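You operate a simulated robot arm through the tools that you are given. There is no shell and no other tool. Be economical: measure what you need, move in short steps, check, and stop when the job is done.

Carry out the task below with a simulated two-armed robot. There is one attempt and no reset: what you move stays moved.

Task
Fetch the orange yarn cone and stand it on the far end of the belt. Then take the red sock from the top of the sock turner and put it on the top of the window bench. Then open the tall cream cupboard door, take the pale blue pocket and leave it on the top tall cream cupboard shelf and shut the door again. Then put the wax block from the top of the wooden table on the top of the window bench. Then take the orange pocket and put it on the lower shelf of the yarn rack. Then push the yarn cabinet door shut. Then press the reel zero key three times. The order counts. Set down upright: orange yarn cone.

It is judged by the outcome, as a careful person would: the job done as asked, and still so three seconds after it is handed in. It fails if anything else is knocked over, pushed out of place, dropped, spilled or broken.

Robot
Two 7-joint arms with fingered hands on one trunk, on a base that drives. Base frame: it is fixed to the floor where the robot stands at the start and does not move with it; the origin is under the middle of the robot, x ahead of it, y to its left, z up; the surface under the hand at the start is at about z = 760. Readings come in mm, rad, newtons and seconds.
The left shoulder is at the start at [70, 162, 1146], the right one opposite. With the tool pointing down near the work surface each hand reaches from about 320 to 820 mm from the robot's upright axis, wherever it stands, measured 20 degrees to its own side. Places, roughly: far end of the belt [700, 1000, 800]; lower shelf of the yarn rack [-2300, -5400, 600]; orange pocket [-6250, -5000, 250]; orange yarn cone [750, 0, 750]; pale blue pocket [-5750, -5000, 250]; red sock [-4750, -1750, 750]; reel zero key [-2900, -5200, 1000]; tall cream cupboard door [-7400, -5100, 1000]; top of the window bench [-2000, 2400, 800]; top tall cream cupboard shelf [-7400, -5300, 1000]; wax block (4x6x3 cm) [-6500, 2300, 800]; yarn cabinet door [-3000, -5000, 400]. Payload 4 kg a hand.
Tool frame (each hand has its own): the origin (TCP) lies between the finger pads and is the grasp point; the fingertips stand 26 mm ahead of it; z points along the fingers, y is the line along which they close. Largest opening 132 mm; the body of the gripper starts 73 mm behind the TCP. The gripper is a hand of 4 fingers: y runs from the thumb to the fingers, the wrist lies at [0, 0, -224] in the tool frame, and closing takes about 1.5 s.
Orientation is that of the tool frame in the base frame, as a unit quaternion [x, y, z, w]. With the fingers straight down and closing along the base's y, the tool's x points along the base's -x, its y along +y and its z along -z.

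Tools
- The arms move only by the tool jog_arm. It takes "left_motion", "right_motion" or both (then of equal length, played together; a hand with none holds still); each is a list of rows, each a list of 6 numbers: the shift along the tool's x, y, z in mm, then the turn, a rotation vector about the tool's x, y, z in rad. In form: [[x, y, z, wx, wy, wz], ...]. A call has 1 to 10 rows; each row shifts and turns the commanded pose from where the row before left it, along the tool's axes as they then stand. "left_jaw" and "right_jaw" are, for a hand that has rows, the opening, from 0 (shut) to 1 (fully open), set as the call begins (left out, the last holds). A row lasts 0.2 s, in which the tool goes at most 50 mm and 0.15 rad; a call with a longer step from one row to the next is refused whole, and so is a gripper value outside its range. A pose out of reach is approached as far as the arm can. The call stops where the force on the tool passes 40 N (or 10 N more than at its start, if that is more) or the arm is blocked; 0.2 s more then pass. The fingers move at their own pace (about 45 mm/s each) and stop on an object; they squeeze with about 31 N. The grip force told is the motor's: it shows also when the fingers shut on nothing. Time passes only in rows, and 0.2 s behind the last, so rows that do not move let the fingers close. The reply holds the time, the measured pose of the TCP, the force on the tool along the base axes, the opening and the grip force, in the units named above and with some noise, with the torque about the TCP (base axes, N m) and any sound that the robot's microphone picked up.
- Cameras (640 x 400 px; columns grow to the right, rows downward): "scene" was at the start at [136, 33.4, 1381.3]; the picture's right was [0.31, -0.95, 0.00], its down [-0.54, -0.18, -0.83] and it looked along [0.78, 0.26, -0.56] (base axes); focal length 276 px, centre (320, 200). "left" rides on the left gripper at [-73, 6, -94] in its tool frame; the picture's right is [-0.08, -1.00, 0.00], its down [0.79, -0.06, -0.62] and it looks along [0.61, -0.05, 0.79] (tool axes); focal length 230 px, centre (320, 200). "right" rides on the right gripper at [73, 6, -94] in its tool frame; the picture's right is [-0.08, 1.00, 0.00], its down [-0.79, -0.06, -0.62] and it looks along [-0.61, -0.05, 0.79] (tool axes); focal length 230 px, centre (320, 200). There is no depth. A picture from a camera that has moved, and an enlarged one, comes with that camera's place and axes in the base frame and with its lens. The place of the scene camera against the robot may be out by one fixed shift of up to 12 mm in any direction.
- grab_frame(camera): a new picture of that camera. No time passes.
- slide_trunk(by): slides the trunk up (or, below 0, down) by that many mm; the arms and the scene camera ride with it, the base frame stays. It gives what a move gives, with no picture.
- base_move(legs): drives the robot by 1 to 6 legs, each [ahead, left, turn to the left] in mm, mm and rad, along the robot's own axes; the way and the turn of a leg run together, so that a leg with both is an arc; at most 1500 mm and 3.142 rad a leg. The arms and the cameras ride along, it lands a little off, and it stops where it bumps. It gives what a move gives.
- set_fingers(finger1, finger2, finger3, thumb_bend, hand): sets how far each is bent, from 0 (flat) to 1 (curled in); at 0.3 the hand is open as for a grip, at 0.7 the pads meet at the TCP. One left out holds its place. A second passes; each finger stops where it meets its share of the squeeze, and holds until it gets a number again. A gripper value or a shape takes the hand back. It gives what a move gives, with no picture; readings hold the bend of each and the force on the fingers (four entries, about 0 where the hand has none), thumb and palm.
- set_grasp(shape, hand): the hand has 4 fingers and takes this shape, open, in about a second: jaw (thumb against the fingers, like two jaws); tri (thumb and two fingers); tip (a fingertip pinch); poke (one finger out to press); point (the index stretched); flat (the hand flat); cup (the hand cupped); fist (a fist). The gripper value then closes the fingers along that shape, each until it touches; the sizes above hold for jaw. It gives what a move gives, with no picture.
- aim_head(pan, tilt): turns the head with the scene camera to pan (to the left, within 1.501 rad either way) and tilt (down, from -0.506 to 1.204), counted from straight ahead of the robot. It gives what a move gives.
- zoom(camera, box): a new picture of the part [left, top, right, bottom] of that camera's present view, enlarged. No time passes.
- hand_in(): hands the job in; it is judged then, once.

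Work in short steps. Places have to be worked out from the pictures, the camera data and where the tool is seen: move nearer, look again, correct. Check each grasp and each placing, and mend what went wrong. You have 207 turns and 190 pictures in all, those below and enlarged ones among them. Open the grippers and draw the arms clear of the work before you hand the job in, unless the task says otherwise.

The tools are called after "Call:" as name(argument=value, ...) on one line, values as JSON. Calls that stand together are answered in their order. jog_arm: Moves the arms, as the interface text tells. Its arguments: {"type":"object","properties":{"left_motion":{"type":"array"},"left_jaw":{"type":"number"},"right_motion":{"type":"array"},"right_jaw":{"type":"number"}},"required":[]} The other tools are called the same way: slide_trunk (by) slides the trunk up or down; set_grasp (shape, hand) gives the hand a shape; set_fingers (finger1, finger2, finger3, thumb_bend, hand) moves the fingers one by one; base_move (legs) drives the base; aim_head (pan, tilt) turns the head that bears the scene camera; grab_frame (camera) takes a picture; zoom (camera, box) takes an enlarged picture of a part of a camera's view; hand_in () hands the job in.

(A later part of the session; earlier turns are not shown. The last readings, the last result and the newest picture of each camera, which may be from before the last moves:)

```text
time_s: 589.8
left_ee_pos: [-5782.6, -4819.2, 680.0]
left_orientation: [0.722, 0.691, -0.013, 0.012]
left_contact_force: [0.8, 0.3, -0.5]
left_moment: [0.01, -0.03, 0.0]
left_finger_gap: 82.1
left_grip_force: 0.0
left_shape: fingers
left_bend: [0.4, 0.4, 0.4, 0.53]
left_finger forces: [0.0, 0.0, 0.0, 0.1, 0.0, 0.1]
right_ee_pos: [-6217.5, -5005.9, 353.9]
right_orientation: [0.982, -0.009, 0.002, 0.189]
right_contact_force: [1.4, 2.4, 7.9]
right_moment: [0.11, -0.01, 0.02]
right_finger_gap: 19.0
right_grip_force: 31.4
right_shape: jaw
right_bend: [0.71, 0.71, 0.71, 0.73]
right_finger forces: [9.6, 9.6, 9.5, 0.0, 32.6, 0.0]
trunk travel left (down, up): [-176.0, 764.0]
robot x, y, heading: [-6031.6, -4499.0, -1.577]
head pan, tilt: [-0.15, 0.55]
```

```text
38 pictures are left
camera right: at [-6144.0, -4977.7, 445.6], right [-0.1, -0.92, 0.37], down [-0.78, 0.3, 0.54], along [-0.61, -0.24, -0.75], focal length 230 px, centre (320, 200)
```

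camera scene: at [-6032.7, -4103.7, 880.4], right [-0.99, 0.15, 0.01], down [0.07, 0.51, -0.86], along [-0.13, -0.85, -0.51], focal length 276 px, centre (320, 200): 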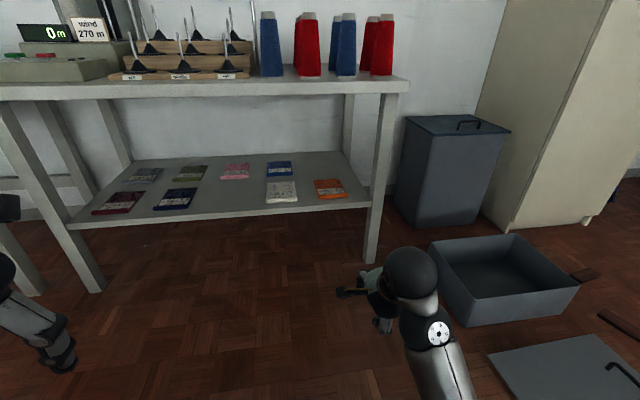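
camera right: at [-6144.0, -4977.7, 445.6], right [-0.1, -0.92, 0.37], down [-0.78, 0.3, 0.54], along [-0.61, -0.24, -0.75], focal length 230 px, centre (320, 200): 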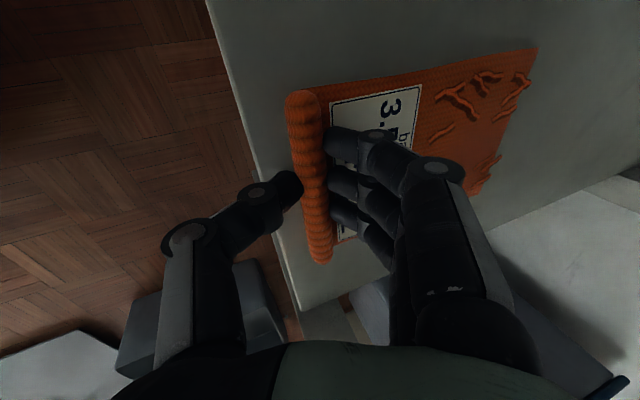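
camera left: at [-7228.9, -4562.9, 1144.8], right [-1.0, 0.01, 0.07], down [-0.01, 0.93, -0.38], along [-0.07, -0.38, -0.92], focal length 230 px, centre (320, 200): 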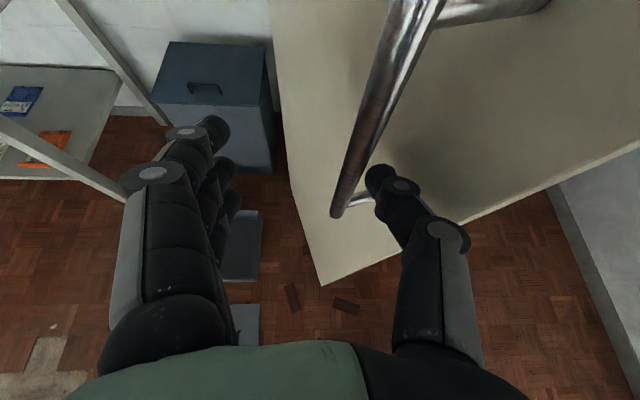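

Good grip (19 mm, 32 N). I lift with the trunk, back out, raise, and look toward +x along the wall.

Call:
slide_trunk(by=60)

Call:
base_move(legs=[[-560, 0, 0]])

Call:
slide_trunk(by=400)

Call:
aim_head(pan=1.2, tilt=0.3)

Call:
grab_frame(camera="scene")

```text
time_s: 590.8
left_ee_pos: [-5782.6, -4820.1, 740.4]
left_orientation: [0.722, 0.692, -0.011, 0.011]
left_contact_force: [0.1, -0.6, 0.0]
left_moment: [0.01, 0.0, 0.0]
left_finger_gap: 81.9
left_grip_force: 0.1
left_shape: fingers
left_bend: [0.4, 0.4, 0.4, 0.53]
left_finger forces: [0.0, 0.0, 0.0, 0.1, 0.0, 0.1]
right_ee_pos: [-6217.4, -5007.0, 414.2]
right_orientation: [0.982, -0.009, 0.002, 0.188]
right_contact_force: [-0.3, -0.1, -0.4]
right_moment: [0.07, 0.01, 0.0]
right_finger_gap: 17.6
right_grip_force: 31.3
right_shape: jaw
right_bend: [0.71, 0.71, 0.71, 0.72]
right_finger forces: [8.6, 8.5, 8.5, 0.1, 25.9, 0.0]
trunk travel left (down, up): [-236.0, 704.0]
robot x, y, heading: [-6029.5, -4499.7, -1.576]
head pan, tilt: [-0.15, 0.55]
```

```text
time_s: 594.1
left_ee_pos: [-5780.7, -4251.4, 739.1]
left_orientation: [0.722, 0.692, -0.012, 0.012]
left_contact_force: [0.6, 0.1, -0.1]
left_moment: [-0.01, 0.0, -0.02]
left_finger_gap: 81.6
left_grip_force: 0.0
left_shape: fingers
left_bend: [0.4, 0.4, 0.4, 0.53]
left_finger forces: [0.0, 0.0, 0.0, 0.0, 0.0, 0.1]
right_ee_pos: [-6214.8, -4438.2, 415.5]
right_orientation: [0.982, -0.01, 0.002, 0.189]
right_contact_force: [-0.3, -0.6, 0.1]
right_moment: [0.0, 0.05, -0.01]
right_finger_gap: 17.5
right_grip_force: 31.1
right_shape: jaw
right_bend: [0.71, 0.71, 0.71, 0.72]
right_finger forces: [8.6, 8.6, 8.5, 0.0, 25.8, 0.0]
trunk travel left (down, up): [-236.0, 704.0]
robot x, y, heading: [-6025.2, -3931.9, -1.577]
head pan, tilt: [-0.15, 0.55]
```

```text
time_s: 597.9
left_ee_pos: [-5780.5, -4252.7, 1139.7]
left_orientation: [0.722, 0.692, -0.012, 0.011]
left_contact_force: [0.7, -0.2, -0.1]
left_moment: [0.0, 0.01, -0.05]
left_finger_gap: 81.8
left_grip_force: 0.1
left_shape: fingers
left_bend: [0.4, 0.4, 0.4, 0.53]
left_finger forces: [0.1, 0.1, 0.0, 0.0, 0.0, 0.0]
right_ee_pos: [-6215.8, -4438.5, 813.4]
right_orientation: [0.982, -0.01, 0.002, 0.189]
right_contact_force: [0.6, 0.1, -0.1]
right_moment: [0.04, -0.02, 0.04]
right_finger_gap: 17.3
right_grip_force: 31.0
right_shape: jaw
right_bend: [0.71, 0.71, 0.71, 0.72]
right_finger forces: [8.6, 8.7, 8.5, 0.0, 25.7, 0.0]
trunk travel left (down, up): [-636.0, 304.0]
robot x, y, heading: [-6024.6, -3928.4, -1.576]
head pan, tilt: [-0.15, 0.55]
```

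```text
time_s: 599.4
left_ee_pos: [-5779.6, -4251.9, 1139.6]
left_orientation: [0.721, 0.693, -0.012, 0.011]
left_contact_force: [-0.2, -1.0, 0.4]
left_moment: [0.01, 0.0, 0.03]
left_finger_gap: 82.0
left_grip_force: 0.0
left_shape: fingers
left_bend: [0.4, 0.4, 0.4, 0.53]
left_finger forces: [0.0, 0.0, 0.0, 0.0, 0.1, 0.0]
right_ee_pos: [-6214.9, -4438.5, 813.6]
right_orientation: [0.982, -0.008, 0.002, 0.188]
right_contact_force: [0.5, 0.0, -0.4]
right_moment: [0.01, 0.02, -0.01]
right_finger_gap: 17.6
right_grip_force: 30.8
right_shape: jaw
right_bend: [0.71, 0.71, 0.71, 0.72]
right_finger forces: [8.6, 8.7, 8.5, 0.0, 25.7, 0.0]
trunk travel left (down, up): [-636.0, 304.0]
robot x, y, heading: [-6030.7, -3934.7, -1.58]
head pan, tilt: [1.201, 0.3]
```

```text
37 pictures are left
camera scene: at [-5938.1, -4008.5, 1420.2], right [-0.37, -0.93, 0.0], down [-0.28, 0.11, -0.96], along [0.89, -0.35, -0.3], focal length 276 px, centre (320, 200)
```

scene: 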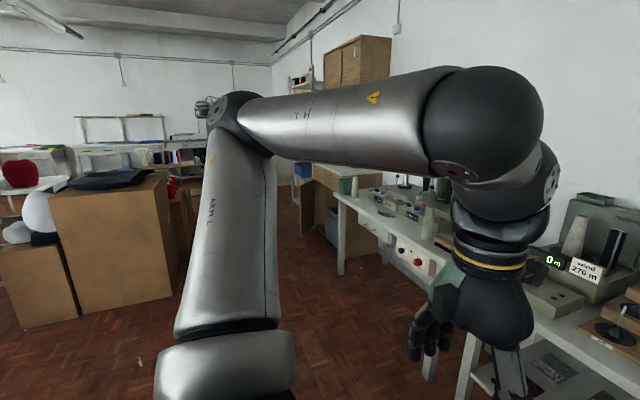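

Boxes reach to about y=-3700 and the tables start at y≈-4980; I travel along y≈-4240 facing +x.

Call:
base_move(legs=[[0, 0, 1.575], [1400, -290, 0], [1000, 0, 0]])

Call:
aim_head(pan=-0.75, tilt=0.4)

Call:
grab_frame(camera="scene")

```text
time_s: 615.3
left_ee_pos: [-3288.2, -3873.0, 1140.1]
left_orientation: [0.003, 1.0, 0.0, 0.016]
left_contact_force: [0.2, -0.2, -1.2]
left_moment: [-0.02, 0.01, -0.02]
left_finger_gap: 81.8
left_grip_force: 0.0
left_shape: fingers
left_bend: [0.4, 0.4, 0.4, 0.53]
left_finger forces: [0.1, 0.0, 0.1, 0.0, 0.0, 0.1]
right_ee_pos: [-3085.5, -4299.2, 813.2]
right_orientation: [0.688, 0.701, 0.137, 0.128]
right_contact_force: [-0.5, -0.5, -0.6]
right_moment: [0.01, -0.03, -0.02]
right_finger_gap: 17.3
right_grip_force: 31.2
right_shape: jaw
right_bend: [0.71, 0.71, 0.71, 0.72]
right_finger forces: [8.5, 8.3, 8.4, 0.1, 25.3, 0.0]
trunk travel left (down, up): [-636.0, 304.0]
robot x, y, heading: [-3602.1, -4128.9, 0.036]
head pan, tilt: [1.201, 0.3]
```

```text
time_s: 617.2
left_ee_pos: [-3287.8, -3871.9, 1139.7]
left_orientation: [0.003, 1.0, 0.0, 0.017]
left_contact_force: [0.2, -0.3, -0.6]
left_moment: [-0.04, 0.0, -0.01]
left_finger_gap: 81.8
left_grip_force: 0.0
left_shape: fingers
left_bend: [0.4, 0.4, 0.4, 0.53]
left_finger forces: [0.0, 0.0, 0.0, 0.0, 0.1, 0.1]
right_ee_pos: [-3086.3, -4301.3, 814.3]
right_orientation: [0.688, 0.701, 0.137, 0.129]
right_contact_force: [-0.5, -0.8, -0.2]
right_moment: [0.02, 0.03, -0.02]
right_finger_gap: 17.3
right_grip_force: 31.2
right_shape: jaw
right_bend: [0.71, 0.71, 0.71, 0.72]
right_finger forces: [8.4, 8.4, 8.3, 0.0, 25.2, 0.0]
trunk travel left (down, up): [-636.0, 304.0]
robot x, y, heading: [-3602.2, -4130.8, 0.034]
head pan, tilt: [-0.75, 0.4]
```

```text
36 pictures are left
camera scene: at [-3478.8, -4184.8, 1411.0], right [-0.66, -0.75, 0.0], down [-0.29, 0.26, -0.92], along [0.69, -0.6, -0.39], focal length 276 px, centre (320, 200)
```

scene: 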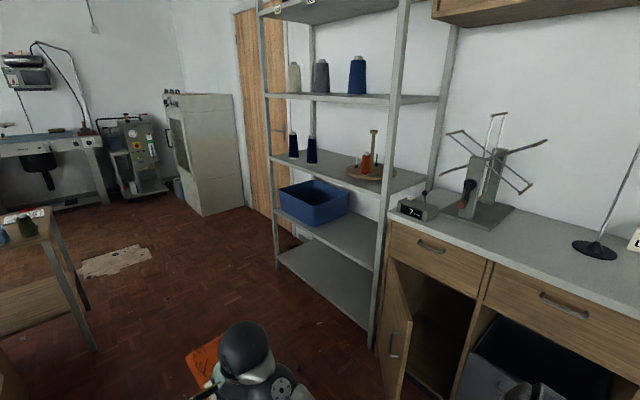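

The rack spans x≈-2800…-1800; the lower free place is right of the blue bin (z≈470 shelf). The cabinet door is ajar near (-3000,-5000). I drive to face the rack at x≈-2450.

Call:
base_move(legs=[[900, -120, 0], [0, 0, -1.605], [0, 270, 0]])

Call:
aim_head(pan=-0.15, tilt=0.65)

Call:
grab_frame(camera="scene")

```text
time_s: 627.4
left_ee_pos: [-2179.5, -4544.9, 1139.0]
left_orientation: [0.724, 0.689, -0.012, 0.012]
left_contact_force: [-0.5, 0.0, -0.9]
left_moment: [0.01, 0.02, -0.01]
left_finger_gap: 81.9
left_grip_force: 0.1
left_shape: fingers
left_bend: [0.4, 0.4, 0.4, 0.53]
left_finger forces: [0.0, 0.0, 0.1, 0.0, 0.0, 0.1]
right_ee_pos: [-2615.4, -4729.5, 814.3]
right_orientation: [0.982, -0.013, 0.002, 0.188]
right_contact_force: [-0.3, 0.0, -0.7]
right_moment: [-0.03, -0.02, -0.02]
right_finger_gap: 16.9
right_grip_force: 31.2
right_shape: jaw
right_bend: [0.71, 0.71, 0.71, 0.72]
right_finger forces: [8.3, 8.3, 8.2, 0.0, 24.8, 0.0]
trunk travel left (down, up): [-636.0, 304.0]
robot x, y, heading: [-2420.7, -4221.9, -1.58]
head pan, tilt: [-0.75, 0.4]
```

```text
time_s: 628.4
left_ee_pos: [-2180.0, -4545.6, 1139.9]
left_orientation: [0.724, 0.69, -0.012, 0.012]
left_contact_force: [-0.5, -0.1, -0.2]
left_moment: [-0.02, 0.01, 0.0]
left_finger_gap: 81.6
left_grip_force: 0.1
left_shape: fingers
left_bend: [0.4, 0.4, 0.4, 0.53]
left_finger forces: [0.0, 0.1, 0.1, 0.1, 0.0, 0.0]
right_ee_pos: [-2614.9, -4729.3, 813.9]
right_orientation: [0.982, -0.012, 0.001, 0.188]
right_contact_force: [0.0, -0.4, -0.6]
right_moment: [0.03, 0.02, -0.01]
right_finger_gap: 16.8
right_grip_force: 30.8
right_shape: jaw
right_bend: [0.71, 0.71, 0.71, 0.72]
right_finger forces: [8.3, 8.2, 8.3, 0.0, 24.7, 0.0]
trunk travel left (down, up): [-636.0, 304.0]
robot x, y, heading: [-2423.5, -4220.8, -1.582]
head pan, tilt: [-0.15, 0.649]
```

```text
35 pictures are left
camera scene: at [-2436.5, -4352.4, 1388.5], right [-0.99, 0.16, 0.0], down [0.1, 0.6, -0.8], along [-0.13, -0.79, -0.6], focal length 276 px, centre (320, 200)
```

scene: 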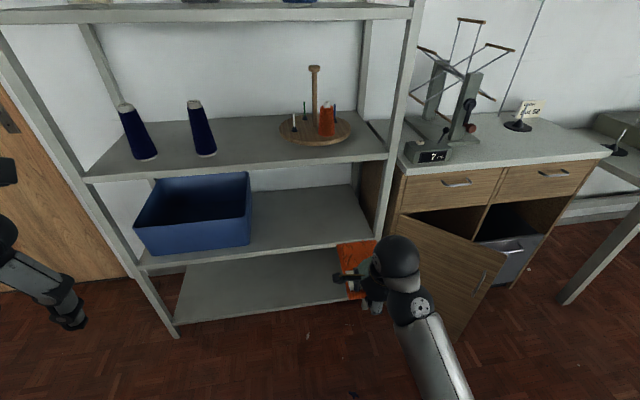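

Lower shelf (with blue bin) z≈580, free x -2800…-2290. I shift 55 mm left, lower the trunk 145 mm, and drive ahead 330 mm to look.

Call:
slide_trunk(by=-140)

Call:
base_move(legs=[[0, 50, 0.01], [330, 0, 0]])

Call:
grab_frame(camera="right")

Call:
grab_frame(camera="scene")

```text
time_s: 630.1
left_ee_pos: [-2179.0, -4546.2, 999.5]
left_orientation: [0.724, 0.689, -0.012, 0.011]
left_contact_force: [0.8, 0.4, 0.3]
left_moment: [-0.01, 0.02, -0.01]
left_finger_gap: 81.8
left_grip_force: 0.0
left_shape: fingers
left_bend: [0.4, 0.4, 0.4, 0.53]
left_finger forces: [0.0, 0.0, 0.0, 0.1, 0.0, 0.1]
right_ee_pos: [-2615.6, -4729.4, 674.2]
right_orientation: [0.982, -0.013, 0.001, 0.189]
right_contact_force: [0.0, -1.0, 0.0]
right_moment: [0.01, -0.01, -0.01]
right_finger_gap: 17.1
right_grip_force: 31.4
right_shape: jaw
right_bend: [0.71, 0.71, 0.71, 0.72]
right_finger forces: [8.3, 8.2, 8.2, 0.1, 24.8, 0.1]
trunk travel left (down, up): [-496.0, 444.0]
robot x, y, heading: [-2419.9, -4224.7, -1.583]
head pan, tilt: [-0.15, 0.649]
```

```text
time_s: 632.8
left_ee_pos: [-2130.1, -4876.2, 999.1]
left_orientation: [0.723, 0.691, -0.012, 0.011]
left_contact_force: [0.7, -0.6, 0.4]
left_moment: [0.02, -0.01, -0.04]
left_finger_gap: 81.7
left_grip_force: 0.0
left_shape: fingers
left_bend: [0.4, 0.4, 0.4, 0.53]
left_finger forces: [0.1, 0.0, 0.0, 0.0, 0.0, 0.1]
right_ee_pos: [-2566.7, -5061.4, 673.5]
right_orientation: [0.982, -0.011, 0.002, 0.187]
right_contact_force: [0.5, 0.7, 0.3]
right_moment: [0.01, 0.0, 0.01]
right_finger_gap: 17.2
right_grip_force: 31.1
right_shape: jaw
right_bend: [0.71, 0.71, 0.71, 0.72]
right_finger forces: [8.3, 8.3, 8.2, 0.0, 24.8, 0.1]
trunk travel left (down, up): [-496.0, 444.0]
robot x, y, heading: [-2376.0, -4553.8, -1.578]
head pan, tilt: [-0.15, 0.649]
```

```text
34 pictures are left
camera right: at [-2492.1, -5033.7, 764.9], right [-0.1, -0.93, 0.37], down [-0.78, 0.3, 0.55], along [-0.61, -0.23, -0.75], focal length 230 px, centre (320, 200)
```

right: 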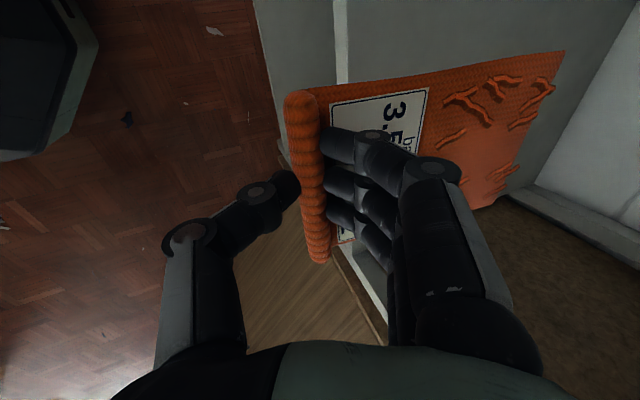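

```text
33 pictures are left
camera scene: at [-2387.6, -4684.2, 1248.3], right [-0.99, 0.16, 0.0], down [0.09, 0.6, -0.8], along [-0.12, -0.79, -0.61], focal length 276 px, centre (320, 200)
```

scene: 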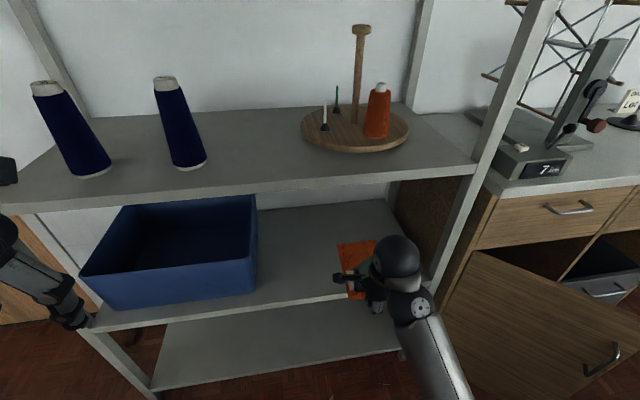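

Front edge at y≈-5121. I lower 33 mm and drive 95 mm further in.

Call:
slide_trunk(by=-33)

Call:
base_move(legs=[[97, 0, 0]])

Call:
grab_frame(camera="right")

```text
time_s: 633.6
left_ee_pos: [-2129.4, -4876.6, 966.3]
left_orientation: [0.723, 0.691, -0.011, 0.012]
left_contact_force: [-0.3, -0.1, 0.1]
left_moment: [0.0, -0.03, 0.02]
left_finger_gap: 81.6
left_grip_force: 0.1
left_shape: fingers
left_bend: [0.4, 0.4, 0.4, 0.53]
left_finger forces: [0.0, 0.0, 0.0, 0.1, 0.1, 0.0]
right_ee_pos: [-2564.8, -5060.6, 640.5]
right_orientation: [0.982, -0.011, 0.002, 0.188]
right_contact_force: [0.2, -0.9, -0.7]
right_moment: [0.04, -0.03, -0.03]
right_finger_gap: 16.9
right_grip_force: 30.7
right_shape: jaw
right_bend: [0.71, 0.71, 0.71, 0.72]
right_finger forces: [8.2, 8.4, 8.2, 0.1, 24.8, 0.0]
trunk travel left (down, up): [-463.0, 477.0]
robot x, y, heading: [-2373.8, -4554.0, -1.576]
head pan, tilt: [-0.15, 0.649]
```

```text
time_s: 634.7
left_ee_pos: [-2130.5, -4972.4, 966.1]
left_orientation: [0.723, 0.691, -0.012, 0.011]
left_contact_force: [0.3, -0.9, 0.0]
left_moment: [0.02, -0.04, -0.01]
left_finger_gap: 81.8
left_grip_force: 0.1
left_shape: fingers
left_bend: [0.4, 0.4, 0.4, 0.53]
left_finger forces: [0.1, 0.0, 0.0, 0.1, 0.0, 0.1]
right_ee_pos: [-2565.7, -5156.6, 641.7]
right_orientation: [0.982, -0.011, 0.001, 0.187]
right_contact_force: [0.1, -0.5, 0.0]
right_moment: [0.03, -0.03, -0.02]
right_finger_gap: 16.9
right_grip_force: 31.1
right_shape: jaw
right_bend: [0.71, 0.71, 0.71, 0.72]
right_finger forces: [8.3, 8.4, 8.2, 0.1, 24.8, 0.0]
trunk travel left (down, up): [-463.0, 477.0]
robot x, y, heading: [-2375.2, -4646.7, -1.583]
head pan, tilt: [-0.15, 0.649]
```

```text
32 pictures are left
camera right: at [-2492.6, -5129.8, 731.7], right [-0.1, -0.93, 0.37], down [-0.78, 0.3, 0.55], along [-0.61, -0.23, -0.75], focal length 230 px, centre (320, 200)
```

right: 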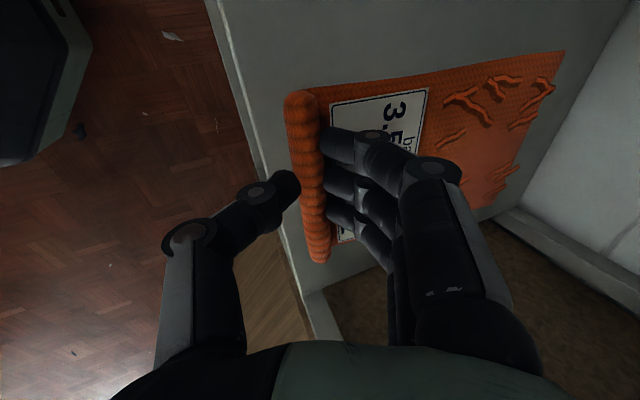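

Pocket is over the shelf. Lower by trunk to contact.

Call:
slide_trunk(by=-20)

Call:
slide_trunk(by=-9)

Call:
slide_trunk(by=-6)

```text
time_s: 635.4
left_ee_pos: [-2131.1, -4972.2, 946.9]
left_orientation: [0.722, 0.691, -0.012, 0.012]
left_contact_force: [0.4, -0.2, 0.3]
left_moment: [-0.02, -0.02, 0.01]
left_finger_gap: 81.7
left_grip_force: 0.1
left_shape: fingers
left_bend: [0.4, 0.4, 0.4, 0.53]
left_finger forces: [0.1, 0.0, 0.0, 0.0, 0.1, 0.0]
right_ee_pos: [-2565.3, -5157.1, 621.0]
right_orientation: [0.982, -0.011, 0.002, 0.189]
right_contact_force: [-0.4, 0.3, 0.7]
right_moment: [0.0, -0.02, -0.03]
right_finger_gap: 17.0
right_grip_force: 31.3
right_shape: jaw
right_bend: [0.71, 0.71, 0.71, 0.72]
right_finger forces: [8.3, 8.3, 8.2, 0.0, 24.8, 0.0]
trunk travel left (down, up): [-443.0, 497.0]
robot x, y, heading: [-2373.6, -4649.2, -1.58]
head pan, tilt: [-0.15, 0.649]
```

```text
time_s: 636.0
left_ee_pos: [-2130.9, -4971.6, 937.2]
left_orientation: [0.723, 0.691, -0.012, 0.012]
left_contact_force: [0.1, 0.0, -0.2]
left_moment: [-0.03, -0.03, 0.04]
left_finger_gap: 81.5
left_grip_force: 0.2
left_shape: fingers
left_bend: [0.4, 0.4, 0.4, 0.53]
left_finger forces: [0.0, 0.0, 0.0, 0.1, 0.0, 0.0]
right_ee_pos: [-2566.3, -5157.5, 612.3]
right_orientation: [0.982, -0.01, 0.002, 0.189]
right_contact_force: [-0.7, -0.4, -0.7]
right_moment: [0.03, 0.02, 0.06]
right_finger_gap: 17.0
right_grip_force: 31.3
right_shape: jaw
right_bend: [0.71, 0.71, 0.71, 0.72]
right_finger forces: [8.2, 8.2, 8.2, 0.0, 24.9, 0.0]
trunk travel left (down, up): [-434.0, 506.0]
robot x, y, heading: [-2375.2, -4650.6, -1.577]
head pan, tilt: [-0.15, 0.649]
```

```text
time_s: 636.5
left_ee_pos: [-2130.6, -4971.7, 932.1]
left_orientation: [0.723, 0.69, -0.012, 0.011]
left_contact_force: [-0.9, 0.3, 0.3]
left_moment: [0.0, -0.03, 0.03]
left_finger_gap: 81.5
left_grip_force: 0.1
left_shape: fingers
left_bend: [0.4, 0.4, 0.4, 0.53]
left_finger forces: [0.0, 0.0, 0.0, 0.1, 0.1, 0.1]
right_ee_pos: [-2566.8, -5157.4, 606.8]
right_orientation: [0.982, -0.01, 0.001, 0.188]
right_contact_force: [-0.3, 0.2, 0.5]
right_moment: [0.01, -0.02, 0.03]
right_finger_gap: 17.1
right_grip_force: 30.7
right_shape: jaw
right_bend: [0.71, 0.71, 0.71, 0.72]
right_finger forces: [8.3, 8.4, 8.1, 0.1, 24.8, 0.0]
trunk travel left (down, up): [-428.0, 512.0]
robot x, y, heading: [-2378.3, -4649.3, -1.577]
head pan, tilt: [-0.15, 0.649]
```

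Not yet in contact; continue.

Call:
slide_trunk(by=-8)

Call:
slide_trunk(by=-8)

Call:
grab_frame(camera="right")

```text
time_s: 637.1
left_ee_pos: [-2132.0, -4972.1, 922.6]
left_orientation: [0.723, 0.691, -0.011, 0.012]
left_contact_force: [0.1, -0.3, -0.2]
left_moment: [-0.02, 0.02, 0.03]
left_finger_gap: 82.0
left_grip_force: 0.1
left_shape: fingers
left_bend: [0.4, 0.4, 0.4, 0.53]
left_finger forces: [0.0, 0.0, 0.0, 0.0, 0.0, 0.1]
right_ee_pos: [-2565.7, -5156.7, 598.9]
right_orientation: [0.982, -0.011, 0.002, 0.189]
right_contact_force: [0.0, 0.4, -0.2]
right_moment: [0.03, -0.02, 0.0]
right_finger_gap: 17.1
right_grip_force: 31.7
right_shape: jaw
right_bend: [0.71, 0.71, 0.71, 0.72]
right_finger forces: [8.3, 8.3, 8.2, 0.0, 24.9, 0.0]
trunk travel left (down, up): [-420.0, 520.0]
robot x, y, heading: [-2375.5, -4652.1, -1.577]
head pan, tilt: [-0.15, 0.649]
```

```text
time_s: 637.7
left_ee_pos: [-2131.0, -4972.1, 917.0]
left_orientation: [0.723, 0.691, -0.011, 0.011]
left_contact_force: [0.9, 0.2, -0.7]
left_moment: [0.03, 0.01, 0.0]
left_finger_gap: 81.8
left_grip_force: 0.0
left_shape: fingers
left_bend: [0.4, 0.4, 0.4, 0.53]
left_finger forces: [0.0, 0.1, 0.0, 0.0, 0.0, 0.0]
right_ee_pos: [-2566.2, -5157.9, 589.5]
right_orientation: [0.982, -0.011, 0.002, 0.188]
right_contact_force: [0.4, 0.3, -0.3]
right_moment: [0.01, 0.0, 0.0]
right_finger_gap: 17.1
right_grip_force: 30.6
right_shape: jaw
right_bend: [0.71, 0.71, 0.71, 0.72]
right_finger forces: [8.3, 8.2, 8.2, 0.0, 24.8, 0.0]
trunk travel left (down, up): [-412.0, 528.0]
robot x, y, heading: [-2376.7, -4650.6, -1.579]
head pan, tilt: [-0.15, 0.649]
```

```text
31 pictures are left
camera right: at [-2492.6, -5129.0, 681.3], right [-0.1, -0.92, 0.37], down [-0.78, 0.3, 0.54], along [-0.61, -0.23, -0.75], focal length 230 px, centre (320, 200)
```

right: 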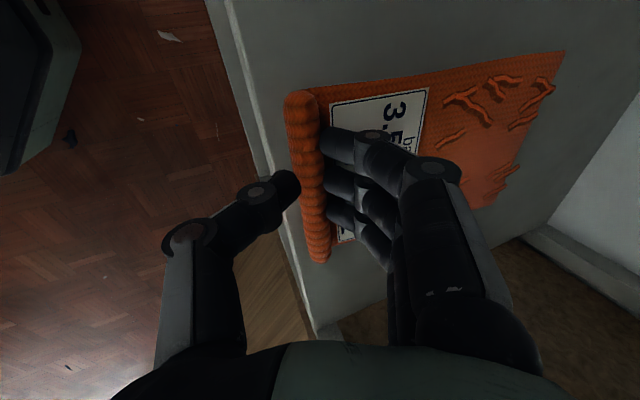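

Call:
slide_trunk(by=-7)

Call:
slide_trunk(by=-6)

Call:
slide_trunk(by=-5)

```text
time_s: 638.2
left_ee_pos: [-2131.4, -4972.3, 908.0]
left_orientation: [0.723, 0.691, -0.012, 0.012]
left_contact_force: [-0.3, -0.3, 0.1]
left_moment: [0.02, 0.0, 0.02]
left_finger_gap: 81.7
left_grip_force: 0.2
left_shape: fingers
left_bend: [0.4, 0.4, 0.4, 0.53]
left_finger forces: [0.0, 0.0, 0.0, 0.0, 0.0, 0.1]
right_ee_pos: [-2566.8, -5158.7, 584.0]
right_orientation: [0.982, -0.011, 0.001, 0.188]
right_contact_force: [0.4, 1.1, -0.2]
right_moment: [0.0, 0.01, 0.01]
right_finger_gap: 17.1
right_grip_force: 31.9
right_shape: jaw
right_bend: [0.71, 0.71, 0.71, 0.72]
right_finger forces: [8.4, 8.3, 8.1, 0.0, 24.8, 0.0]
trunk travel left (down, up): [-405.0, 535.0]
robot x, y, heading: [-2375.4, -4645.7, -1.571]
head pan, tilt: [-0.15, 0.649]
```

```text
time_s: 638.8
left_ee_pos: [-2130.2, -4971.5, 903.3]
left_orientation: [0.723, 0.691, -0.013, 0.012]
left_contact_force: [-0.3, 0.7, 0.0]
left_moment: [-0.02, -0.01, 0.0]
left_finger_gap: 81.7
left_grip_force: 0.0
left_shape: fingers
left_bend: [0.4, 0.4, 0.4, 0.53]
left_finger forces: [0.0, 0.1, 0.0, 0.0, 0.0, 0.0]
right_ee_pos: [-2566.1, -5156.9, 580.8]
right_orientation: [0.981, -0.011, 0.001, 0.191]
right_contact_force: [0.0, 1.1, 19.2]
right_moment: [0.22, 0.02, 0.0]
right_finger_gap: 17.9
right_grip_force: 30.9
right_shape: jaw
right_bend: [0.71, 0.71, 0.71, 0.73]
right_finger forces: [10.8, 10.7, 10.7, 0.0, 36.6, 0.0]
trunk travel left (down, up): [-399.0, 541.0]
robot x, y, heading: [-2372.7, -4648.3, -1.579]
head pan, tilt: [-0.15, 0.649]
```

```text
time_s: 639.5
left_ee_pos: [-2130.6, -4970.2, 898.9]
left_orientation: [0.722, 0.691, -0.013, 0.012]
left_contact_force: [-0.4, 0.8, 0.3]
left_moment: [-0.02, 0.01, 0.03]
left_finger_gap: 81.8
left_grip_force: 0.0
left_shape: fingers
left_bend: [0.4, 0.4, 0.4, 0.53]
left_finger forces: [0.0, 0.1, 0.1, 0.0, 0.0, 0.0]
right_ee_pos: [-2565.9, -5158.2, 577.6]
right_orientation: [0.981, -0.011, 0.002, 0.195]
right_contact_force: [0.1, 7.0, 20.2]
right_moment: [0.26, 0.03, 0.0]
right_finger_gap: 18.7
right_grip_force: 31.0
right_shape: jaw
right_bend: [0.71, 0.71, 0.71, 0.75]
right_finger forces: [9.9, 9.8, 9.5, 0.1, 43.3, 0.0]
trunk travel left (down, up): [-395.0, 545.0]
robot x, y, heading: [-2375.5, -4650.5, -1.576]
head pan, tilt: [-0.15, 0.649]
stopped: the force on the tool passed its limit at 40 N (the readings are from after the stop); the commanded pose is now the measured one
```

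Contact at TCP≈580. I raise 4 mm, open, and lift off with the trunk, then back out.

Call:
slide_trunk(by=4)

Call:
jog_arm(right_motion=[[0, 0, 0, 0, 0, 0], [0, 0, 0, 0, 0, 0], [0, 0, 0, 0, 0, 0], [0, 0, 0, 0, 0, 0], [0, 0, 0, 0, 0, 0]], right_jaw=0.42)

Call:
slide_trunk(by=50)

Call:
grab_frame(camera="right")

```text
time_s: 640.0
left_ee_pos: [-2130.8, -4970.3, 902.6]
left_orientation: [0.723, 0.691, -0.013, 0.012]
left_contact_force: [-0.3, -0.7, -0.2]
left_moment: [0.0, 0.02, 0.03]
left_finger_gap: 81.7
left_grip_force: 0.2
left_shape: fingers
left_bend: [0.4, 0.4, 0.4, 0.53]
left_finger forces: [0.0, 0.0, 0.1, 0.0, 0.0, 0.1]
right_ee_pos: [-2565.8, -5158.0, 578.8]
right_orientation: [0.982, -0.011, 0.002, 0.191]
right_contact_force: [0.5, -0.1, 7.0]
right_moment: [0.12, -0.03, -0.03]
right_finger_gap: 18.1
right_grip_force: 30.6
right_shape: jaw
right_bend: [0.71, 0.71, 0.71, 0.74]
right_finger forces: [9.5, 9.5, 9.3, 0.1, 30.9, 0.1]
trunk travel left (down, up): [-399.0, 541.0]
robot x, y, heading: [-2375.9, -4649.4, -1.577]
head pan, tilt: [-0.15, 0.649]
```

```text
time_s: 641.2
left_ee_pos: [-2130.7, -4969.4, 902.3]
left_orientation: [0.723, 0.691, -0.013, 0.012]
left_contact_force: [-0.6, 0.7, 0.3]
left_moment: [-0.02, 0.02, 0.04]
left_finger_gap: 81.9
left_grip_force: 0.0
left_shape: fingers
left_bend: [0.4, 0.4, 0.4, 0.53]
left_finger forces: [0.0, 0.0, 0.1, 0.1, 0.1, 0.0]
right_ee_pos: [-2564.4, -5158.1, 579.6]
right_orientation: [0.981, -0.011, 0.002, 0.193]
right_contact_force: [-0.7, -4.8, 15.6]
right_moment: [0.04, 0.05, 0.04]
right_finger_gap: 46.3
right_grip_force: 0.1
right_shape: jaw
right_bend: [0.73, 0.73, 0.73, 0.76]
right_finger forces: [0.1, 0.0, 0.1, 0.0, 14.8, 0.0]
trunk travel left (down, up): [-399.0, 541.0]
robot x, y, heading: [-2378.8, -4651.9, -1.579]
head pan, tilt: [-0.15, 0.649]
```

```text
time_s: 642.1
left_ee_pos: [-2131.2, -4971.9, 951.8]
left_orientation: [0.723, 0.69, -0.013, 0.011]
left_contact_force: [-0.3, -0.4, 0.4]
left_moment: [0.0, 0.0, -0.02]
left_finger_gap: 81.9
left_grip_force: 0.0
left_shape: fingers
left_bend: [0.4, 0.4, 0.4, 0.53]
left_finger forces: [0.0, 0.0, 0.1, 0.1, 0.1, 0.0]
right_ee_pos: [-2566.5, -5156.8, 629.6]
right_orientation: [0.982, -0.011, 0.002, 0.191]
right_contact_force: [-0.1, -0.4, 0.7]
right_moment: [-0.01, 0.01, -0.01]
right_finger_gap: 54.9
right_grip_force: 0.0
right_shape: jaw
right_bend: [0.73, 0.73, 0.73, 0.7]
right_finger forces: [0.0, 0.1, 0.0, 0.0, 0.0, 0.0]
trunk travel left (down, up): [-449.0, 491.0]
robot x, y, heading: [-2377.1, -4648.3, -1.576]
head pan, tilt: [-0.15, 0.649]
```

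```text
30 pictures are left
camera right: at [-2492.8, -5129.4, 719.7], right [-0.1, -0.92, 0.37], down [-0.78, 0.3, 0.54], along [-0.61, -0.24, -0.75], focal length 230 px, centre (320, 200)
```

right: 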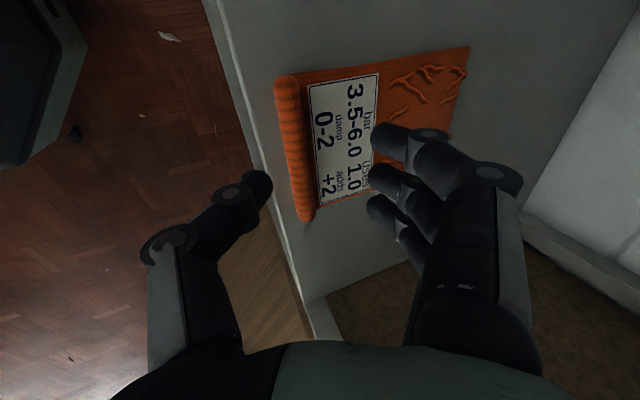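

Orange pocket lies on the lower shelf. Next the cabinet door (hinge ≈(-2890,-5137), open ~48°): I back out, move right, lower, make the hand compact, and push.

Call:
base_move(legs=[[-410, 0, 0], [0, -563, 0]])

Call:
slide_trunk(by=-140)

Call:
jog_arm(right_motion=[[0, 0, 0, 0, 0, 0], [0, 0, 0, 0, 0, 0], [0, 0, 0, 0, 0, 0], [0, 0, 0, 0, 0, 0], [0, 0, 0, 0, 0, 0]], right_jaw=0)

Call:
aim_head(pan=-0.1, tilt=0.6)

Call:
grab_frame(camera="scene")

```text
time_s: 647.5
left_ee_pos: [-2701.1, -4557.6, 952.3]
left_orientation: [0.721, 0.693, -0.012, 0.011]
left_contact_force: [-0.7, 0.4, -0.1]
left_moment: [0.01, -0.02, 0.02]
left_finger_gap: 81.8
left_grip_force: 0.0
left_shape: fingers
left_bend: [0.4, 0.4, 0.4, 0.53]
left_finger forces: [0.0, 0.1, 0.0, 0.1, 0.1, 0.0]
right_ee_pos: [-3134.6, -4744.3, 629.0]
right_orientation: [0.982, -0.009, 0.003, 0.191]
right_contact_force: [-0.5, -0.4, 0.2]
right_moment: [0.01, 0.02, 0.0]
right_finger_gap: 54.8
right_grip_force: 0.1
right_shape: jaw
right_bend: [0.73, 0.73, 0.73, 0.7]
right_finger forces: [0.1, 0.0, 0.0, 0.1, 0.1, 0.1]
trunk travel left (down, up): [-449.0, 491.0]
robot x, y, heading: [-2949.2, -4232.4, -1.572]
head pan, tilt: [-0.15, 0.649]
```

```text
time_s: 649.2
left_ee_pos: [-2699.1, -4556.8, 812.3]
left_orientation: [0.722, 0.692, -0.012, 0.011]
left_contact_force: [1.0, -0.5, -0.1]
left_moment: [0.01, -0.02, 0.03]
left_finger_gap: 81.9
left_grip_force: 0.1
left_shape: fingers
left_bend: [0.4, 0.4, 0.4, 0.53]
left_finger forces: [0.0, 0.0, 0.0, 0.0, 0.1, 0.1]
right_ee_pos: [-3135.1, -4744.5, 489.6]
right_orientation: [0.981, -0.009, 0.003, 0.193]
right_contact_force: [0.5, 0.7, -0.1]
right_moment: [-0.03, 0.02, -0.04]
right_finger_gap: 54.8
right_grip_force: 0.1
right_shape: jaw
right_bend: [0.73, 0.73, 0.73, 0.7]
right_finger forces: [0.0, 0.0, 0.0, 0.1, 0.0, 0.0]
trunk travel left (down, up): [-309.0, 631.0]
robot x, y, heading: [-2946.2, -4238.5, -1.572]
head pan, tilt: [-0.15, 0.649]
```

```text
time_s: 650.4
left_ee_pos: [-2700.0, -4556.7, 812.2]
left_orientation: [0.722, 0.691, -0.012, 0.011]
left_contact_force: [0.5, 0.0, 0.1]
left_moment: [0.0, 0.0, 0.03]
left_finger_gap: 81.7
left_grip_force: 0.1
left_shape: fingers
left_bend: [0.4, 0.4, 0.4, 0.53]
left_finger forces: [0.0, 0.0, 0.0, 0.0, 0.0, 0.0]
right_ee_pos: [-3135.4, -4744.8, 488.7]
right_orientation: [0.981, -0.009, 0.003, 0.191]
right_contact_force: [0.0, 0.0, -0.1]
right_moment: [0.01, 0.03, -0.02]
right_finger_gap: 0.2
right_grip_force: 31.5
right_shape: jaw
right_bend: [0.69, 0.57, 0.69, 0.67]
right_finger forces: [0.1, 0.0, 0.0, 0.1, 0.0, 0.0]
trunk travel left (down, up): [-309.0, 631.0]
robot x, y, heading: [-2950.4, -4236.3, -1.575]
head pan, tilt: [-0.15, 0.649]
```

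```text
time_s: 651.0
left_ee_pos: [-2698.9, -4556.7, 812.2]
left_orientation: [0.722, 0.692, -0.012, 0.012]
left_contact_force: [1.1, 0.8, 0.2]
left_moment: [-0.01, 0.0, 0.04]
left_finger_gap: 81.9
left_grip_force: 0.1
left_shape: fingers
left_bend: [0.4, 0.4, 0.4, 0.53]
left_finger forces: [0.0, 0.1, 0.0, 0.0, 0.0, 0.0]
right_ee_pos: [-3134.8, -4744.5, 489.1]
right_orientation: [0.981, -0.009, 0.002, 0.192]
right_contact_force: [0.3, 0.0, 0.6]
right_moment: [0.03, -0.01, 0.02]
right_finger_gap: 0.3
right_grip_force: 31.0
right_shape: jaw
right_bend: [0.69, 0.57, 0.69, 0.67]
right_finger forces: [0.0, 0.0, 0.0, 0.1, 0.0, 0.1]
trunk travel left (down, up): [-309.0, 631.0]
robot x, y, heading: [-2948.8, -4235.9, -1.573]
head pan, tilt: [-0.099, 0.6]
```

```text
29 pictures are left
camera scene: at [-2954.1, -4367.4, 1065.1], right [-0.99, 0.1, 0.0], down [0.06, 0.56, -0.82], along [-0.08, -0.82, -0.57], focal length 276 px, centre (320, 200)
```

scene: 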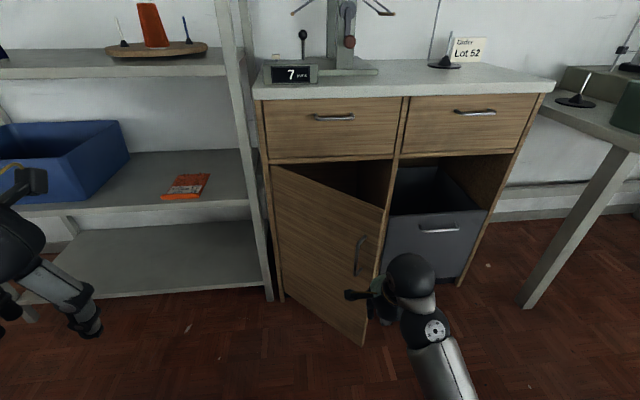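

The handle is right in front of the hand, so I shift 95 mm left and then drive ahead to push the door shut.

Call:
base_move(legs=[[0, 95, 0], [220, 0, 0], [60, 0, 0], [40, 0, 0]])

Call:
grab_frame(camera="scene")

```text
time_s: 654.5
left_ee_pos: [-2605.7, -4875.8, 811.0]
left_orientation: [0.721, 0.693, -0.012, 0.01]
left_contact_force: [-0.3, 0.0, -0.1]
left_moment: [0.01, 0.03, -0.02]
left_finger_gap: 81.8
left_grip_force: 0.1
left_shape: fingers
left_bend: [0.4, 0.4, 0.4, 0.53]
left_finger forces: [0.0, 0.0, 0.1, 0.0, 0.0, 0.1]
right_ee_pos: [-3039.3, -5063.7, 489.2]
right_orientation: [0.982, -0.008, 0.004, 0.191]
right_contact_force: [0.5, 0.6, 0.1]
right_moment: [0.01, -0.01, 0.03]
right_finger_gap: 0.0
right_grip_force: 31.0
right_shape: jaw
right_bend: [0.69, 0.57, 0.69, 0.67]
right_finger forces: [0.0, 0.1, 0.1, 0.0, 0.0, 0.0]
trunk travel left (down, up): [-309.0, 631.0]
robot x, y, heading: [-2852.6, -4553.7, -1.575]
head pan, tilt: [-0.099, 0.6]
```

```text
28 pictures are left
camera scene: at [-2859.5, -4687.3, 1065.0], right [-0.99, 0.1, 0.0], down [0.06, 0.56, -0.82], along [-0.08, -0.82, -0.57], focal length 276 px, centre (320, 200)
```

scene: 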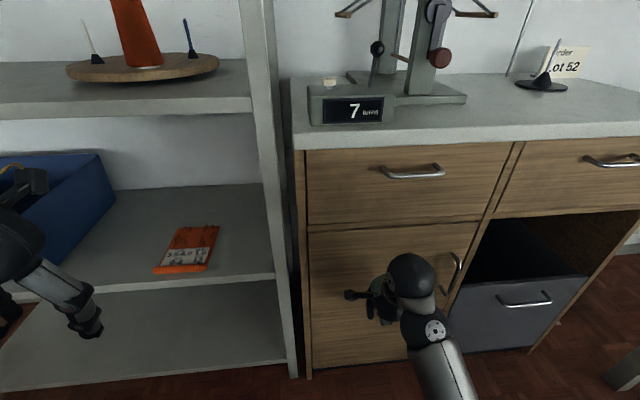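

The door looks shut. I nudge a little further to be sure.

Call:
base_move(legs=[[20, 0, 0], [20, 0, 0]])

Call:
zoom(camera="scene", box=[260, 60, 560, 380])

```text
time_s: 655.8
left_ee_pos: [-2605.9, -4913.1, 812.1]
left_orientation: [0.722, 0.692, -0.012, 0.012]
left_contact_force: [-0.4, -0.1, 0.5]
left_moment: [0.01, 0.02, -0.02]
left_finger_gap: 81.9
left_grip_force: 0.1
left_shape: fingers
left_bend: [0.4, 0.4, 0.4, 0.53]
left_finger forces: [0.1, 0.0, 0.0, 0.1, 0.0, 0.0]
right_ee_pos: [-3039.9, -5098.4, 487.6]
right_orientation: [0.983, -0.007, 0.003, 0.185]
right_contact_force: [1.5, 7.9, 1.3]
right_moment: [-0.1, 0.02, 0.03]
right_finger_gap: 0.1
right_grip_force: 30.5
right_shape: jaw
right_bend: [0.69, 0.53, 0.69, 0.67]
right_finger forces: [0.1, 9.7, 0.0, 0.0, 0.0, 0.0]
trunk travel left (down, up): [-309.0, 631.0]
robot x, y, heading: [-2851.4, -4591.8, -1.572]
head pan, tilt: [-0.099, 0.6]
stopped in leg 2: the force on the tool passed its limit at 56 N (the readings are from after the stop); the commanded pose is now the measured one
```

```text
1.25 times, centred on (410, 220) of scene
camera zoom: at [-2859.6, -4724.4, 1065.3], right [-0.99, 0.1, 0.0], down [0.06, 0.56, -0.83], along [-0.08, -0.82, -0.56], focal length 345 px, centre (208, 175)
```

zoom: 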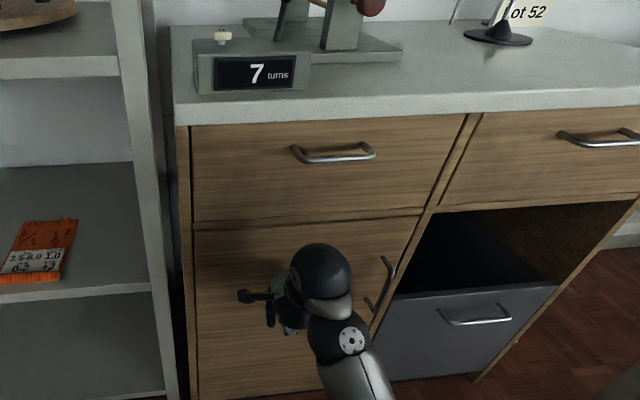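

Door is shut. The zero key is the small white button on the counter box, triangulated at ≈(-2921,-5169,965). I back off, raise the trunk, set the right hand to poke, and look.

Call:
base_move(legs=[[-300, 0, 0]])

Call:
slide_trunk(by=400)

Call:
slide_trunk(by=180)

Call:
set_grasp(hand="right", shape="poke")

Call:
base_move(legs=[[0, 118, 0]])

Call:
grab_frame(camera="right")

Call:
grab_frame(camera="scene")

```text
time_s: 657.8
left_ee_pos: [-2604.9, -4612.5, 811.6]
left_orientation: [0.721, 0.693, -0.012, 0.013]
left_contact_force: [-1.0, 1.0, -0.5]
left_moment: [-0.02, -0.02, 0.04]
left_finger_gap: 81.8
left_grip_force: 0.0
left_shape: fingers
left_bend: [0.4, 0.4, 0.4, 0.53]
left_finger forces: [0.0, 0.0, 0.0, 0.1, 0.0, 0.0]
right_ee_pos: [-3038.9, -4796.7, 488.1]
right_orientation: [0.983, -0.007, 0.002, 0.185]
right_contact_force: [-0.7, 0.3, 0.8]
right_moment: [0.01, 0.0, -0.02]
right_finger_gap: 0.0
right_grip_force: 30.8
right_shape: jaw
right_bend: [0.69, 0.55, 0.69, 0.67]
right_finger forces: [0.1, 0.0, 0.0, 0.0, 0.1, 0.0]
trunk travel left (down, up): [-309.0, 631.0]
robot x, y, heading: [-2851.7, -4295.2, -1.577]
head pan, tilt: [-0.099, 0.6]
```

```text
time_s: 661.7
left_ee_pos: [-2605.5, -4612.6, 1210.8]
left_orientation: [0.721, 0.692, -0.012, 0.011]
left_contact_force: [-0.6, 0.1, -0.5]
left_moment: [0.0, 0.01, 0.01]
left_finger_gap: 81.9
left_grip_force: 0.0
left_shape: fingers
left_bend: [0.4, 0.4, 0.4, 0.53]
left_finger forces: [0.0, 0.0, 0.0, 0.0, 0.0, 0.0]
right_ee_pos: [-3038.1, -4796.6, 887.8]
right_orientation: [0.983, -0.007, 0.002, 0.186]
right_contact_force: [0.7, 0.7, -0.4]
right_moment: [0.02, -0.01, -0.01]
right_finger_gap: 0.0
right_grip_force: 31.0
right_shape: jaw
right_bend: [0.69, 0.55, 0.69, 0.67]
right_finger forces: [0.1, 0.0, 0.0, 0.0, 0.0, 0.1]
trunk travel left (down, up): [-709.0, 231.0]
robot x, y, heading: [-2851.3, -4289.7, -1.574]
head pan, tilt: [-0.099, 0.6]
```

```text
time_s: 663.7
left_ee_pos: [-2605.3, -4612.7, 1392.7]
left_orientation: [0.72, 0.693, -0.012, 0.012]
left_contact_force: [-0.1, 0.5, 0.7]
left_moment: [0.01, -0.01, -0.03]
left_finger_gap: 81.6
left_grip_force: 0.0
left_shape: fingers
left_bend: [0.4, 0.4, 0.4, 0.53]
left_finger forces: [0.0, 0.0, 0.1, 0.0, 0.0, 0.1]
right_ee_pos: [-3039.0, -4798.1, 1067.5]
right_orientation: [0.983, -0.007, 0.002, 0.185]
right_contact_force: [-0.2, -0.7, 0.4]
right_moment: [0.0, -0.02, -0.03]
right_finger_gap: 0.0
right_grip_force: 30.9
right_shape: jaw
right_bend: [0.69, 0.55, 0.69, 0.67]
right_finger forces: [0.0, 0.0, 0.0, 0.1, 0.0, 0.1]
trunk travel left (down, up): [-889.0, 51.0]
robot x, y, heading: [-2852.2, -4293.4, -1.575]
head pan, tilt: [-0.099, 0.6]
```

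```text
time_s: 664.6
left_ee_pos: [-2605.1, -4612.4, 1391.5]
left_orientation: [0.721, 0.693, -0.012, 0.012]
left_contact_force: [0.5, 0.3, -1.1]
left_moment: [0.01, -0.01, 0.0]
left_finger_gap: 81.9
left_grip_force: 0.1
left_shape: fingers
left_bend: [0.4, 0.4, 0.4, 0.53]
left_finger forces: [0.0, 0.0, 0.1, 0.0, 0.0, 0.0]
right_ee_pos: [-3038.9, -4797.2, 1067.6]
right_orientation: [0.983, -0.007, 0.003, 0.186]
right_contact_force: [0.6, 0.0, -0.2]
right_moment: [-0.02, -0.02, 0.0]
right_finger_gap: 0.0
right_grip_force: 0.0
right_shape: poke
right_bend: [1.0, 1.0, 1.0, 0.46]
right_finger forces: [0.0, 0.1, 0.1, 0.1, 0.0, 0.0]
trunk travel left (down, up): [-889.0, 51.0]
robot x, y, heading: [-2853.4, -4290.5, -1.573]
head pan, tilt: [-0.099, 0.6]
```

```text
time_s: 665.8
left_ee_pos: [-2490.5, -4612.4, 1392.7]
left_orientation: [0.721, 0.693, -0.011, 0.013]
left_contact_force: [-0.2, 0.3, -0.4]
left_moment: [0.0, -0.02, 0.01]
left_finger_gap: 81.9
left_grip_force: 0.1
left_shape: fingers
left_bend: [0.4, 0.4, 0.4, 0.53]
left_finger forces: [0.0, 0.0, 0.0, 0.0, 0.0, 0.0]
right_ee_pos: [-2924.7, -4797.0, 1067.5]
right_orientation: [0.983, -0.007, 0.003, 0.186]
right_contact_force: [-0.1, -0.3, 0.5]
right_moment: [0.01, 0.0, 0.0]
right_finger_gap: 0.2
right_grip_force: 0.0
right_shape: poke
right_bend: [1.0, 1.0, 1.0, 0.46]
right_finger forces: [0.0, 0.0, 0.0, 0.1, 0.0, 0.1]
trunk travel left (down, up): [-889.0, 51.0]
robot x, y, heading: [-2732.6, -4288.5, -1.571]
head pan, tilt: [-0.099, 0.6]
```

```text
26 pictures are left
camera right: at [-2851.2, -4769.4, 1158.7], right [-0.09, -0.93, 0.36], down [-0.79, 0.29, 0.54], along [-0.61, -0.23, -0.76], focal length 230 px, centre (320, 200)
```

right: 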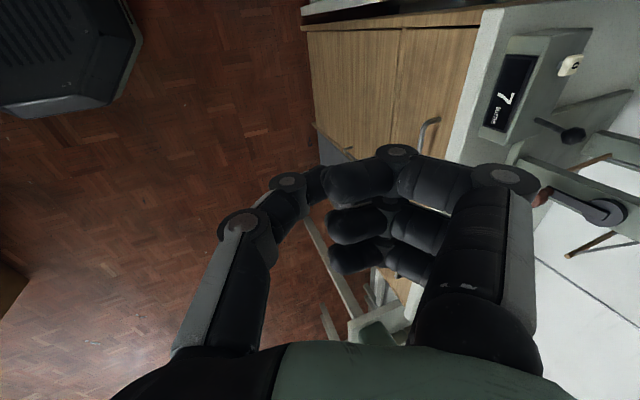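

```text
25 pictures are left
camera scene: at [-2745.6, -4423.6, 1645.1], right [-0.99, 0.1, 0.0], down [0.06, 0.56, -0.82], along [-0.08, -0.82, -0.57], focal length 276 px, centre (320, 200)
```

scene: 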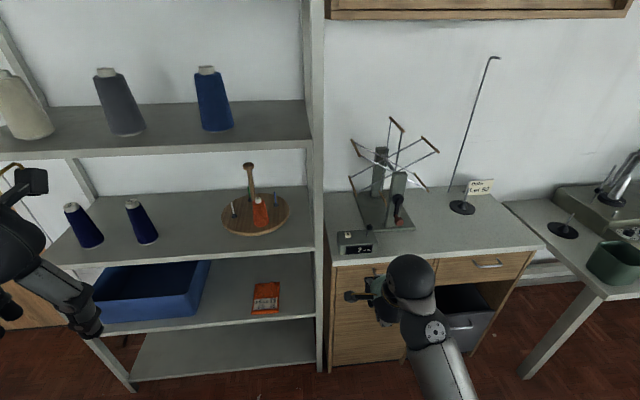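

Key confirmed at (-2920,-5169,965). "Poke" curls the fingers; I try "point" (index stretched) instead and view.

Call:
set_grasp(hand="right", shape="point")

Call:
grab_frame(camera="right")

```text
time_s: 666.7
left_ee_pos: [-2487.5, -4612.0, 1392.0]
left_orientation: [0.721, 0.693, -0.012, 0.012]
left_contact_force: [-0.4, 0.4, 0.1]
left_moment: [0.0, 0.0, 0.03]
left_finger_gap: 81.7
left_grip_force: 0.1
left_shape: fingers
left_bend: [0.4, 0.4, 0.4, 0.53]
left_finger forces: [0.0, 0.1, 0.0, 0.1, 0.0, 0.1]
right_ee_pos: [-2920.6, -4797.6, 1068.6]
right_orientation: [0.983, -0.008, 0.002, 0.186]
right_contact_force: [-0.2, 0.0, -0.6]
right_moment: [0.01, 0.02, 0.0]
right_finger_gap: 126.2
right_grip_force: 0.0
right_shape: point
right_bend: [0.28, 1.0, 1.0, 0.54]
right_finger forces: [0.2, 0.0, 0.1, 0.0, 0.1, 0.0]
trunk travel left (down, up): [-889.0, 51.0]
robot x, y, heading: [-2733.2, -4291.9, -1.572]
head pan, tilt: [-0.099, 0.6]
```

```text
24 pictures are left
camera right: at [-2847.7, -4769.3, 1159.1], right [-0.09, -0.93, 0.36], down [-0.78, 0.29, 0.55], along [-0.61, -0.23, -0.75], focal length 230 px, centre (320, 200)
```

right: 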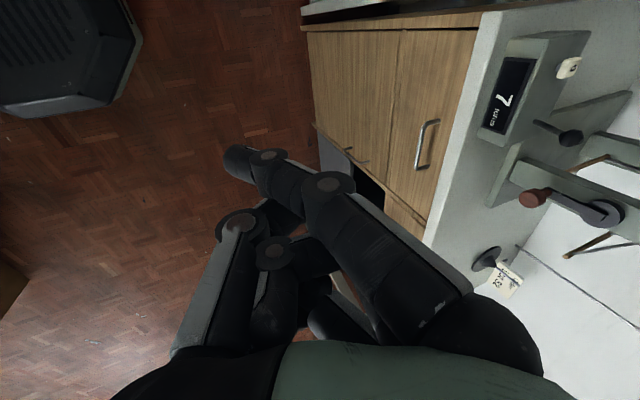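

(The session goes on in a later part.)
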